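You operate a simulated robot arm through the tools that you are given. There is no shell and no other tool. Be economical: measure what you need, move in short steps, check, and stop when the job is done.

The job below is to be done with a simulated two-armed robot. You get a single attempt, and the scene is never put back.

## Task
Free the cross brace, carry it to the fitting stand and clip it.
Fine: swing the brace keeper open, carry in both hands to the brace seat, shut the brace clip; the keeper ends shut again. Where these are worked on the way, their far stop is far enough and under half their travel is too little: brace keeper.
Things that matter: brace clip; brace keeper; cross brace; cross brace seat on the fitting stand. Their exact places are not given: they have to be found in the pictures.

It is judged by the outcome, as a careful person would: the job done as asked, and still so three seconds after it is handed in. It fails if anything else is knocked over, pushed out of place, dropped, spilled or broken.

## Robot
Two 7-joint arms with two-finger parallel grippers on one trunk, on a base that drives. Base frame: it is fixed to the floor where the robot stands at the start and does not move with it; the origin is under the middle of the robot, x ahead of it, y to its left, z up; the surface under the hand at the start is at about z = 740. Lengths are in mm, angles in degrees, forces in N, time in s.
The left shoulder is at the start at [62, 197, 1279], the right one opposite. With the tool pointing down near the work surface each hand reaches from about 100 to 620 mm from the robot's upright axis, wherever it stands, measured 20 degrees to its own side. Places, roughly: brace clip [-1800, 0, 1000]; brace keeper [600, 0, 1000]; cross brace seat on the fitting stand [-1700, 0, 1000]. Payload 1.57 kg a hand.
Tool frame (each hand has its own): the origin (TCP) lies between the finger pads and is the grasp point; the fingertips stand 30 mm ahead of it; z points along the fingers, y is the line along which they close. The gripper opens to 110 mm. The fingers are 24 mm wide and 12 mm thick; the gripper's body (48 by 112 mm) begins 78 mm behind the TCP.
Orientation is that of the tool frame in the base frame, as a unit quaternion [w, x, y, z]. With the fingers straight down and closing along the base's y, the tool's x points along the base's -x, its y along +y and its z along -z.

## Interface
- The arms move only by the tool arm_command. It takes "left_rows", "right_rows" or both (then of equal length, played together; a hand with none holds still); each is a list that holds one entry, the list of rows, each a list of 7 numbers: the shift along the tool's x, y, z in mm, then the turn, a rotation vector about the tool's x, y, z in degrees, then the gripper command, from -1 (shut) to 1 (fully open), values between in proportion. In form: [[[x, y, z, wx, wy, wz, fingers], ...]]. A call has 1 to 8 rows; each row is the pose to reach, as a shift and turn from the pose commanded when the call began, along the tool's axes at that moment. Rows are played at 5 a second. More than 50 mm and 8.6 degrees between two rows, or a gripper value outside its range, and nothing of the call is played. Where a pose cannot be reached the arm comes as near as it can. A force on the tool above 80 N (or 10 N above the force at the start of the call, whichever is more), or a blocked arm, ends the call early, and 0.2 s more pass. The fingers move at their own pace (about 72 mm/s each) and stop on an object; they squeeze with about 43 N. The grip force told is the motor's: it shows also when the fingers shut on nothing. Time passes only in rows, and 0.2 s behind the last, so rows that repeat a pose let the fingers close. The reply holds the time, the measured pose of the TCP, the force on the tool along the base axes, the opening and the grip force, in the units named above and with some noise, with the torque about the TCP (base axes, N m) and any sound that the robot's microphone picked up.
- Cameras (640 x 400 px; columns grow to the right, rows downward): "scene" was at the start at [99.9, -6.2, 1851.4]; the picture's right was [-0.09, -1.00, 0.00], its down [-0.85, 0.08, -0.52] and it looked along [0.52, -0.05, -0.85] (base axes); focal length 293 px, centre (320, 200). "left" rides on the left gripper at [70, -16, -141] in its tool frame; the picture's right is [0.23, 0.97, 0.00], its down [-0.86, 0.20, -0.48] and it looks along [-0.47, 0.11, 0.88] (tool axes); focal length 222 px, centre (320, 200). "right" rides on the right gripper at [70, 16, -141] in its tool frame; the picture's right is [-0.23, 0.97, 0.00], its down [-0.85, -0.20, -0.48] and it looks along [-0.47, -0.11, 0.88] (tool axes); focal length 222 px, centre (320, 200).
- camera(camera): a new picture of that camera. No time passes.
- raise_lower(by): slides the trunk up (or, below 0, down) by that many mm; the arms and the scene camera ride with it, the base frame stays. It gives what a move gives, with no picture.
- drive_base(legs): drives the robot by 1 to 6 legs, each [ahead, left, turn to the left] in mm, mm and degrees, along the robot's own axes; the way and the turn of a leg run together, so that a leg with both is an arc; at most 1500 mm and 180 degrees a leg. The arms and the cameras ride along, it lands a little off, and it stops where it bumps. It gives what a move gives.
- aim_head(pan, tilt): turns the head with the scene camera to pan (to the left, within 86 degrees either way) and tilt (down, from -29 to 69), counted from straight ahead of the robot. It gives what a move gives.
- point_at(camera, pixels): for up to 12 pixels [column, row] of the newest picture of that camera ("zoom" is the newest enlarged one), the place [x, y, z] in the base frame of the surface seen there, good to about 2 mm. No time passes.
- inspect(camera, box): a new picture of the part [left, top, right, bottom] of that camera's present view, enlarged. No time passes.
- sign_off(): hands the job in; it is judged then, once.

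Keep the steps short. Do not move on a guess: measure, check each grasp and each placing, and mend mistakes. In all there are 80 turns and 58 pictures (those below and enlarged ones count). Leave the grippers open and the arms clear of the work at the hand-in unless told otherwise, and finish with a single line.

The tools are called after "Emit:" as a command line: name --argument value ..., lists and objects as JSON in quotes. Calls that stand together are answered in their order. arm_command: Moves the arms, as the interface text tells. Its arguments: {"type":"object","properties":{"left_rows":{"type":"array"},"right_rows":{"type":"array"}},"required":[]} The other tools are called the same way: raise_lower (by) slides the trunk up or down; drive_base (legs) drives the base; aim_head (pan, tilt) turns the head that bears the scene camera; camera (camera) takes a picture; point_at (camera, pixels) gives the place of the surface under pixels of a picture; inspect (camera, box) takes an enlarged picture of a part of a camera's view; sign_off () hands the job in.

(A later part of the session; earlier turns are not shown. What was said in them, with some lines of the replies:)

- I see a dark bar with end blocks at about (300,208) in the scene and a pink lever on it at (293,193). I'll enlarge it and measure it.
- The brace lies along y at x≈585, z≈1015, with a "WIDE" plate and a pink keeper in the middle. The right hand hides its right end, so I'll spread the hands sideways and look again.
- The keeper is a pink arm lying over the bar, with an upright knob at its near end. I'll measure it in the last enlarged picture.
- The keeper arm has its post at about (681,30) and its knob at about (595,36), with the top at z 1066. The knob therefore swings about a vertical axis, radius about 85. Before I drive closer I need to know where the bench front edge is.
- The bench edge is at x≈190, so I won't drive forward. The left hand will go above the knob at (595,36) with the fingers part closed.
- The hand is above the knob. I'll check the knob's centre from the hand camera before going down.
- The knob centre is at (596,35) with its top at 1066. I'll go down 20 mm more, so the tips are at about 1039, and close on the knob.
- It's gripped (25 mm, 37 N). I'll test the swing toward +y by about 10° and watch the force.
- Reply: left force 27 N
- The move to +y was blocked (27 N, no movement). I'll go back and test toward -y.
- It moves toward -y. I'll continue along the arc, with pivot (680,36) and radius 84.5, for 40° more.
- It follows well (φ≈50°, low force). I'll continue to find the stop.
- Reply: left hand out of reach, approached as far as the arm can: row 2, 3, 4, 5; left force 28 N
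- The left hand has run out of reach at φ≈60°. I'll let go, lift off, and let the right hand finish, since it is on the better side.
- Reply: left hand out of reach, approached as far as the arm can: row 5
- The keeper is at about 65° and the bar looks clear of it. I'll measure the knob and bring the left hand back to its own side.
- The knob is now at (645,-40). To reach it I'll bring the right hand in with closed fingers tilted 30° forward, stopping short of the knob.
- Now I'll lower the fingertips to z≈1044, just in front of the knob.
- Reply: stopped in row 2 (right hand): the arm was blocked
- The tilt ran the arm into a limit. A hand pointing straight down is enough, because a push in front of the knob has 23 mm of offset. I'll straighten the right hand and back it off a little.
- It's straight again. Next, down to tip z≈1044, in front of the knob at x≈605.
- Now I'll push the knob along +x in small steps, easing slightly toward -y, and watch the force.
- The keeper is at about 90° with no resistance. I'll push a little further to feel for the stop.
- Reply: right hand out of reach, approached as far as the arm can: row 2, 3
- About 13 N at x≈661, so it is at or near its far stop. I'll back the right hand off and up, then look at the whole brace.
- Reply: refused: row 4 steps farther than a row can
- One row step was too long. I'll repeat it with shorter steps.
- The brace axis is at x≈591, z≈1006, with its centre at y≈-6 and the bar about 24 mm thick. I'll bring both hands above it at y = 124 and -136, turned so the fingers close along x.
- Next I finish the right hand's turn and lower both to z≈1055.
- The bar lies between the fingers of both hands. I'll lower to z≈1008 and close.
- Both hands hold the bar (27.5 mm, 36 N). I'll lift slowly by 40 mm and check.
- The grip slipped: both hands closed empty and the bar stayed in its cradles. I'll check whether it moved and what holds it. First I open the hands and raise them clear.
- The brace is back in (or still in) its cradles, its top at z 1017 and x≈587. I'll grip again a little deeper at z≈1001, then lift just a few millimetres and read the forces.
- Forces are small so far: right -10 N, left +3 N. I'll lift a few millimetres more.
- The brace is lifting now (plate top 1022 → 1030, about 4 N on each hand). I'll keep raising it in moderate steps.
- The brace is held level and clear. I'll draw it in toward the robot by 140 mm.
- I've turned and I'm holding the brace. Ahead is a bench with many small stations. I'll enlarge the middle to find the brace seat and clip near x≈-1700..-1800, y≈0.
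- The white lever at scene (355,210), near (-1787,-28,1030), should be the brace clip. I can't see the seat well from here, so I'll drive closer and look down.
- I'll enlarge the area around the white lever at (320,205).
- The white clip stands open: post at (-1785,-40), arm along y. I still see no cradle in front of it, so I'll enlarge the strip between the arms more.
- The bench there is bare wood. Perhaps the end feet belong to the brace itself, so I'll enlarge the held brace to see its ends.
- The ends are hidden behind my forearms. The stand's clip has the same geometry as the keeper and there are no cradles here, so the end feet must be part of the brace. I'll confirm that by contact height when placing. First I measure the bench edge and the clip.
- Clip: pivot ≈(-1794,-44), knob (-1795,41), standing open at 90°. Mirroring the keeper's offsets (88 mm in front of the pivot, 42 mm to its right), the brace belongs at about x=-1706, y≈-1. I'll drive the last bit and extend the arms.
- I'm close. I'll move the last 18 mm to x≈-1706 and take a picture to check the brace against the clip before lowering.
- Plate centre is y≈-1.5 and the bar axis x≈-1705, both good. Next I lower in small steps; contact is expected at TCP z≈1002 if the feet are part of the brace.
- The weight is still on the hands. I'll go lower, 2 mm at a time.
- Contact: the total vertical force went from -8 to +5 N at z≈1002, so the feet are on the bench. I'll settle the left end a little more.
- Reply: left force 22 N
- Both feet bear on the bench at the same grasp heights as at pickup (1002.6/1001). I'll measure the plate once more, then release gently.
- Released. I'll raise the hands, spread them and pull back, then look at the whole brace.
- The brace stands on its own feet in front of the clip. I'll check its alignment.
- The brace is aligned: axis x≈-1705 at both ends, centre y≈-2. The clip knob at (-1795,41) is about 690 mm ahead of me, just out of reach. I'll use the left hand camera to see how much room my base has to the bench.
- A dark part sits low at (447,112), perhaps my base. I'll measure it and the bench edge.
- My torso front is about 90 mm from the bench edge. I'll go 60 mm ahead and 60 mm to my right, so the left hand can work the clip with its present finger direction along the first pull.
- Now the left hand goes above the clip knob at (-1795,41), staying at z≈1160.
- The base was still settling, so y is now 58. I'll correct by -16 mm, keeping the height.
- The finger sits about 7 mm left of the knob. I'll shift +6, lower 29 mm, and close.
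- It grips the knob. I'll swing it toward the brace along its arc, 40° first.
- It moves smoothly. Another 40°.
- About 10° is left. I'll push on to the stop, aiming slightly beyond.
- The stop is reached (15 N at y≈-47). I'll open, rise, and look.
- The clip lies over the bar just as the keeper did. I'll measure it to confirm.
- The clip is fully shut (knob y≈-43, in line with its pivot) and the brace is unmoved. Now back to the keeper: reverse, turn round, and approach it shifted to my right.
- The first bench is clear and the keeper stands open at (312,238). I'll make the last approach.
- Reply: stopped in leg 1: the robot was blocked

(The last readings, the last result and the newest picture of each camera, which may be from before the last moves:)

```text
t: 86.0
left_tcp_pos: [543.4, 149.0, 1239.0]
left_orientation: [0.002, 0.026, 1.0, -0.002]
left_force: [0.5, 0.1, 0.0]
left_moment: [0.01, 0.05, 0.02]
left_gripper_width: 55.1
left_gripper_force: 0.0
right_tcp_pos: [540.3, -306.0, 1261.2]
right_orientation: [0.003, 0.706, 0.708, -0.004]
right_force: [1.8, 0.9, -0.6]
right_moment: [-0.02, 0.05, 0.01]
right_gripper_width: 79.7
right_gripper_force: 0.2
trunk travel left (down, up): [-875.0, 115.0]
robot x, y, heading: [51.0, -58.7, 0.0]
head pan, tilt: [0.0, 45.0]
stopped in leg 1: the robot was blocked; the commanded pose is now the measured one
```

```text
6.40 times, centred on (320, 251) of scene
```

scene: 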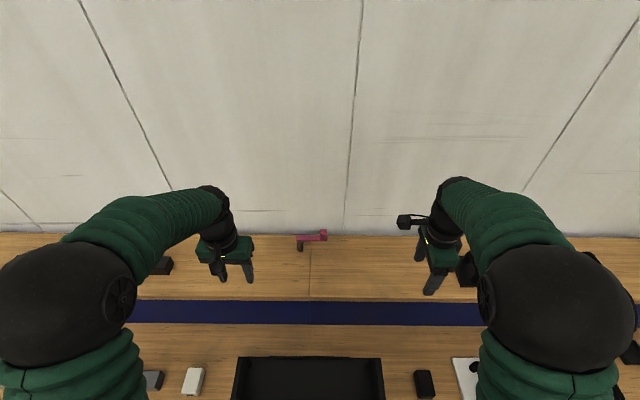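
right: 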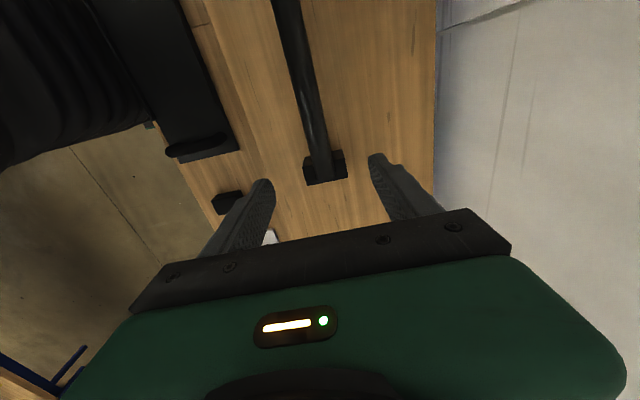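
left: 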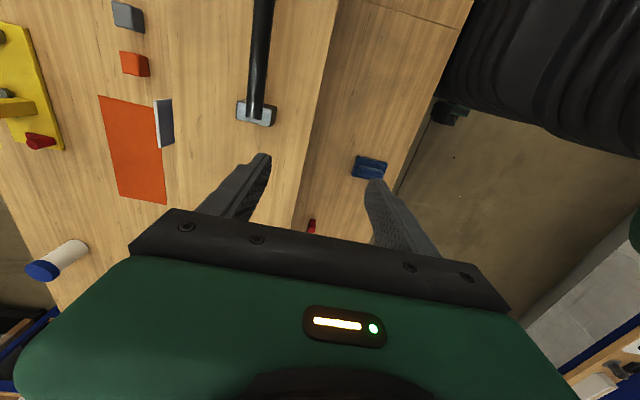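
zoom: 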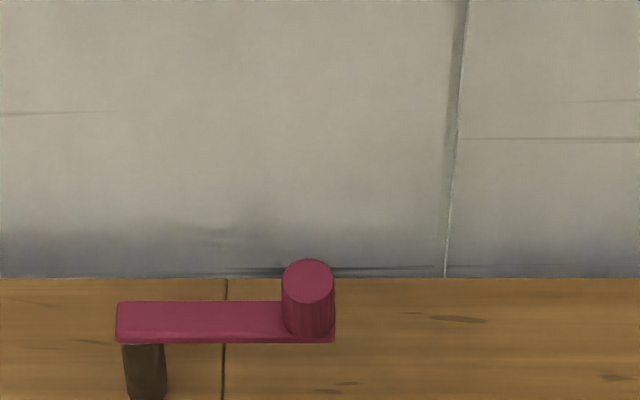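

The base just touched something at the end, so I'll back off 8 mm. I'll also measure the knob and start turning the left hand toward it.

Emit:
point_at --camera "zoom" --pixels '[[308, 282], [284, 284], [333, 284], [308, 264], [308, 298], [140, 322], [130, 370], [160, 370]]'

Emit:
drive_base --legs '[[-8, 0, 0]]'

Emit:
arm_command --left_rows '[[[-8, -14, 5, 0, 0, -8, 0], [-16, -29, 10, 0, 0, -16, 0], [-24, -44, 15, 0, 0, -24, 0], [-33, -58, 20, 0, 0, -32, 0], [-41, -73, 25, 0, 0, -40, 0], [-49, -88, 30, 0, 0, -48, 0], [-57, -102, 35, 0, 0, -56, 0], [-66, -117, 40, 0, 0, -64, 0]]]'

```text
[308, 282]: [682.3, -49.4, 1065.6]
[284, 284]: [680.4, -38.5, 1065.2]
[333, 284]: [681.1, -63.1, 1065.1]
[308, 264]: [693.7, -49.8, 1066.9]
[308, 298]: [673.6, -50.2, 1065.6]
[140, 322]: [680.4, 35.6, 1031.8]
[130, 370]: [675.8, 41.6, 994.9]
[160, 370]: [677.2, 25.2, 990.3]
```

```text
t: 86.8
left_tcp_pos: [533.7, 148.6, 1239.4]
left_orientation: [0.003, 0.026, 1.0, -0.003]
left_force: [0.6, -0.3, -0.1]
left_moment: [-0.01, 0.01, -0.03]
left_gripper_width: 55.0
left_gripper_force: 0.1
right_tcp_pos: [532.0, -306.1, 1262.1]
right_orientation: [0.004, 0.706, 0.708, -0.003]
right_force: [0.3, 0.1, -0.2]
right_moment: [-0.01, 0.02, 0.01]
right_gripper_width: 79.6
right_gripper_force: 0.0
trunk travel left (down, up): [-875.0, 115.0]
robot x, y, heading: [41.6, -60.2, -0.1]
head pan, tilt: [0.0, 45.0]
```

```text
t: 88.6
left_tcp_pos: [588.1, 26.1, 1203.1]
left_orientation: [0.004, -0.509, 0.86, -0.005]
left_force: [-0.4, 0.4, 1.1]
left_moment: [0.03, 0.02, -0.02]
left_gripper_width: 54.8
left_gripper_force: 0.0
right_tcp_pos: [525.7, -308.1, 1263.9]
right_orientation: [0.005, 0.705, 0.709, -0.001]
right_force: [-0.9, 0.7, -0.7]
right_moment: [0.02, 0.02, 0.0]
right_gripper_width: 79.7
right_gripper_force: 0.0
trunk travel left (down, up): [-875.0, 115.0]
robot x, y, heading: [40.9, -58.1, 0.0]
head pan, tilt: [0.0, 45.0]
```

Knob centre is (683,-50). I continue to above it and finish the turn.

Emit:
arm_command --left_rows '[[[5, -30, 10, 0, 0, -7.3, 0], [10, -60, 20, 0, 0, -14.6, 0], [15, -90, 32, 0, 0, -22, 0], [20.4, -120, 43, 0, 0, -29, 0], [20.4, -120, 43, 0, 0, -29, 0]]]'

Emit:
inspect --camera "scene" --box '[260, 190, 380, 290]'

```text
t: 89.8
left_tcp_pos: [684.8, -51.5, 1163.3]
left_orientation: [-0.003, 0.709, -0.706, 0.005]
left_force: [-0.5, -0.4, 0.2]
left_moment: [-0.01, -0.02, 0.0]
left_gripper_width: 55.3
left_gripper_force: 0.1
right_tcp_pos: [525.0, -306.2, 1264.1]
right_orientation: [0.006, 0.706, 0.708, -0.001]
right_force: [-0.2, 0.4, -0.1]
right_moment: [0.0, 0.03, 0.02]
right_gripper_width: 79.6
right_gripper_force: 0.2
trunk travel left (down, up): [-875.0, 115.0]
robot x, y, heading: [41.7, -54.5, -0.1]
head pan, tilt: [0.0, 45.0]
```

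```text
4.00 times, centred on (320, 240) of scene
```

zoom: 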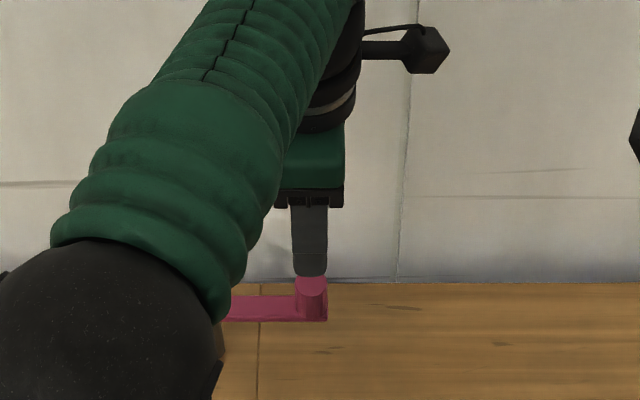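

It's aligned above the knob. I'll lower 92 mm and close.

Emit:
arm_command --left_rows '[[[0, 0, 35, 0, 0, 0, 0], [0, 0, 70, 0, 0, 0, 0], [0, 1, 92, 0, 0, 0, 0], [0, 1, 92, 0, 0, 0, -1], [0, 1, 92, 0, 0, 0, -1], [0, 1, 92, 0, 0, 0, -1]]]'

```text
t: 91.2
left_tcp_pos: [683.7, -50.2, 1071.2]
left_orientation: [-0.003, 0.708, -0.706, 0.006]
left_force: [-0.6, -0.1, 1.7]
left_moment: [-0.06, 0.99, 0.02]
left_gripper_width: 25.2
left_gripper_force: 36.7
right_tcp_pos: [523.8, -306.7, 1264.5]
right_orientation: [0.006, 0.707, 0.707, 0.0]
right_force: [-0.2, 0.4, -1.1]
right_moment: [0.04, 0.02, 0.0]
right_gripper_width: 79.9
right_gripper_force: 0.1
trunk travel left (down, up): [-875.0, 115.0]
robot x, y, heading: [42.2, -58.0, 0.1]
head pan, tilt: [0.0, 45.0]
```

It's gripped. I'll swing the keeper back, 40° first.

Emit:
arm_command --left_rows '[[[-0.8, 11.7, 0, 0, 0, 8, -1], [-3.3, 23.2, 0, 0, 0, 16, -1], [-7.3, 34.2, 0, 0, 0, 24, -1], [-12.8, 44.5, 0, 0, 0, 32, -1], [-19.7, 54, 0, 0, 0, 40, -1]]]'

Emit:
arm_command --left_rows '[[[-0.8, 11.7, 0, 0, 0, 8, -1], [-3.3, 23.2, 0, 0, 0, 16, -1], [-7.3, 34.2, 0, 0, 0, 24, -1], [-12.8, 44.5, 0, 0, 0, 32, -1], [-19.7, 54, 0, 0, 0, 40, -1]]]'

```text
t: 92.4
left_tcp_pos: [629.5, -28.3, 1070.9]
left_orientation: [0.005, -0.423, 0.906, -0.005]
left_force: [-0.9, -0.3, 6.8]
left_moment: [0.04, 1.1, -0.01]
left_gripper_width: 25.3
left_gripper_force: 36.8
right_tcp_pos: [523.8, -306.5, 1264.1]
right_orientation: [0.006, 0.706, 0.708, 0.0]
right_force: [0.0, 0.6, 0.5]
right_moment: [-0.01, 0.01, 0.0]
right_gripper_width: 79.7
right_gripper_force: 0.1
trunk travel left (down, up): [-875.0, 115.0]
robot x, y, heading: [46.9, -56.1, -0.2]
head pan, tilt: [0.0, 45.0]
```

```text
t: 93.6
left_tcp_pos: [599.5, 19.3, 1070.6]
left_orientation: [0.008, -0.086, 0.996, -0.004]
left_force: [4.5, 1.4, 20.7]
left_moment: [0.61, 0.32, 0.08]
left_gripper_width: 24.7
left_gripper_force: 36.1
right_tcp_pos: [523.1, -307.0, 1264.2]
right_orientation: [0.006, 0.705, 0.709, -0.001]
right_force: [0.4, -0.1, -0.5]
right_moment: [0.01, -0.02, -0.01]
right_gripper_width: 79.7
right_gripper_force: 0.0
trunk travel left (down, up): [-875.0, 115.0]
robot x, y, heading: [42.7, -53.3, 0.1]
head pan, tilt: [0.0, 45.0]
```

The last ~12° to the stop, aiming slightly beyond.

Emit:
arm_command --left_rows '[[[-0.3, 7.3, -1, 0, 0, 5, -1], [-1.3, 14.6, -1, 0, 0, 10, -1], [-2.3, 20, -1, 0, 0, 12, -1], [-2.3, 24, -1, 0, 0, 12, -1]]]'

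```text
t: 94.6
left_tcp_pos: [598.1, 36.3, 1069.7]
left_orientation: [0.007, 0.019, 1.0, -0.002]
left_force: [7.2, -12.9, 17.8]
left_moment: [-0.32, -0.02, -0.05]
left_gripper_width: 24.7
left_gripper_force: 37.2
right_tcp_pos: [523.9, -313.0, 1263.7]
right_orientation: [0.004, 0.706, 0.709, 0.002]
right_force: [-0.2, -0.1, -0.7]
right_moment: [0.03, -0.02, 0.01]
right_gripper_width: 80.1
right_gripper_force: 0.0
trunk travel left (down, up): [-875.0, 115.0]
robot x, y, heading: [45.1, -54.6, -0.0]
head pan, tilt: [0.0, 45.0]
```

It's at the stop: y=36.3, the same as at the start, with 13 N. I'll open, rise and back off.

Emit:
arm_command --left_rows '[[[0, -2, 0, 0, 0, 0, -0.3], [0, -2, 0, 0, 0, 0, 0], [0, -2, 0, 0, 0, 0, 0], [0, 0, -40, 0, 0, 0, 0], [0, 0, -85, 0, 0, 0, 0.3], [20, 30, -115, 0, 0, 0, 0.6], [40, 60, -145, 0, 0, 0, 1], [60, 95, -170, 0, 0, 0, 1]]]' --right_rows '[[[0, 0, 0, 0, 0, 0, 1], [0, 0, 0, 0, 0, 0, 1], [0, 0, 0, 0, 0, 0, 1], [0, 0, 0, 0, 0, 0, 1], [0, 0, 0, 0, 0, 0, 1], [0, 0, 0, 0, 0, 0, 1], [0, 0, 0, 0, 0, 0, 1], [0, 0, 0, 0, 0, 0, 1]]]'

Emit:
inspect --camera "scene" --box '[200, 200, 400, 325]'

Emit:
point_at --camera "zoom" --pixels '[[285, 205], [290, 160], [280, 230]]'

```text
t: 96.4
left_tcp_pos: [536.1, 141.8, 1240.2]
left_orientation: [0.006, 0.017, 1.0, -0.002]
left_force: [-0.5, 0.3, -0.8]
left_moment: [-0.03, -0.02, 0.01]
left_gripper_width: 109.8
left_gripper_force: 0.1
right_tcp_pos: [522.3, -305.8, 1264.0]
right_orientation: [0.007, 0.706, 0.708, -0.001]
right_force: [-0.4, -0.9, 0.2]
right_moment: [-0.01, -0.01, 0.0]
right_gripper_width: 110.2
right_gripper_force: 0.0
trunk travel left (down, up): [-875.0, 115.0]
robot x, y, heading: [43.3, -56.7, -0.0]
head pan, tilt: [0.0, 45.0]
```

```text
3.20 times, centred on (300, 262) of scene
```

zoom: 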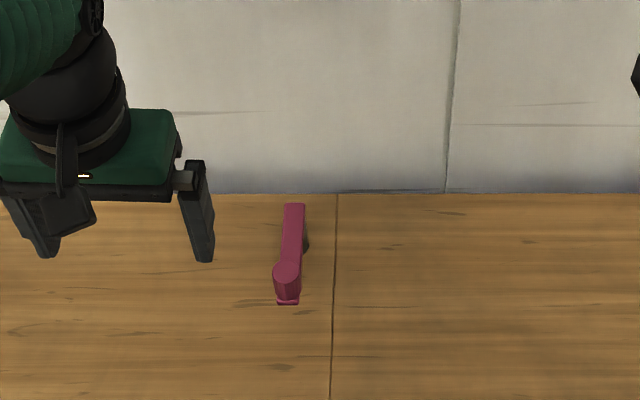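

```text
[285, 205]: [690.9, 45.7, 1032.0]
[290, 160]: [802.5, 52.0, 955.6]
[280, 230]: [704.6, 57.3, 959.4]
```

The keeper is shut again. I'll back off a little and check that nothing on the lower shelf was disturbed by the light bump.

Emit:
drive_base --legs '[[-150, 60, 0]]'

Emit:
aim_head --pan 0 --tilt 55

Emit:
camera --camera "scene"

Emit:
point_at --camera "scene" --pixels '[[320, 300], [250, 330], [390, 330], [296, 205]]'

```text
t: 97.8
left_tcp_pos: [387.7, 193.2, 1240.0]
left_orientation: [0.004, 0.017, 1.0, 0.001]
left_force: [1.6, -1.1, 0.2]
left_moment: [0.04, 0.0, 0.02]
left_gripper_width: 109.9
left_gripper_force: 0.1
right_tcp_pos: [374.6, -257.5, 1261.7]
right_orientation: [0.002, 0.707, 0.707, 0.001]
right_force: [0.1, -1.2, 0.4]
right_moment: [0.07, -0.02, -0.02]
right_gripper_width: 109.8
right_gripper_force: 0.1
trunk travel left (down, up): [-875.0, 115.0]
robot x, y, heading: [-111.3, 1.5, -0.1]
head pan, tilt: [0.0, 45.0]
```

```text
t: 98.5
left_tcp_pos: [385.2, 195.9, 1239.9]
left_orientation: [0.006, 0.018, 1.0, -0.002]
left_force: [-0.7, 0.0, 0.4]
left_moment: [0.01, 0.03, -0.01]
left_gripper_width: 110.1
left_gripper_force: 0.1
right_tcp_pos: [371.9, -251.9, 1263.9]
right_orientation: [0.005, 0.707, 0.708, 0.0]
right_force: [0.1, 0.0, 0.0]
right_moment: [0.01, 0.02, 0.03]
right_gripper_width: 110.1
right_gripper_force: 0.1
trunk travel left (down, up): [-875.0, 115.0]
robot x, y, heading: [-110.6, 3.8, -0.2]
head pan, tilt: [0.0, 55.0]
```

```text
9 pictures are left
```

scene: 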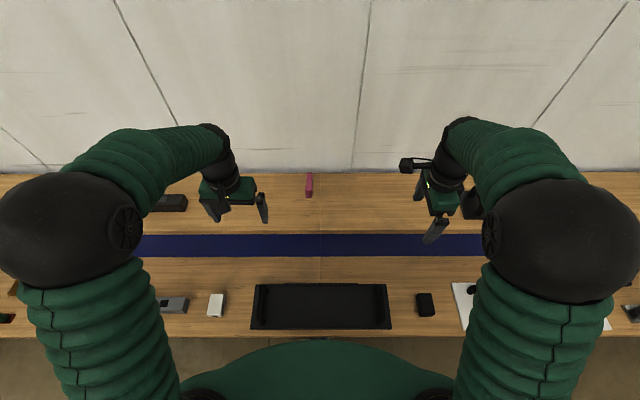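

```text
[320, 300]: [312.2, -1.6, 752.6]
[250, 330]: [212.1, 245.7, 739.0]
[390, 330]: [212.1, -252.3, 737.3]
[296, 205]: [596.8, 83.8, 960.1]
```

The shelf is undisturbed, the keeper and clip are both shut, and both hands are open and clear. Handing in.

Emit:
sign_off

```text
The job is handed in.
```

The cross brace is standing at the fitting stand under the shut brace clip, and the brace keeper is shut again; the seat carries no marking, so I set the brace's position by matching the keeper's layout at the first bench.
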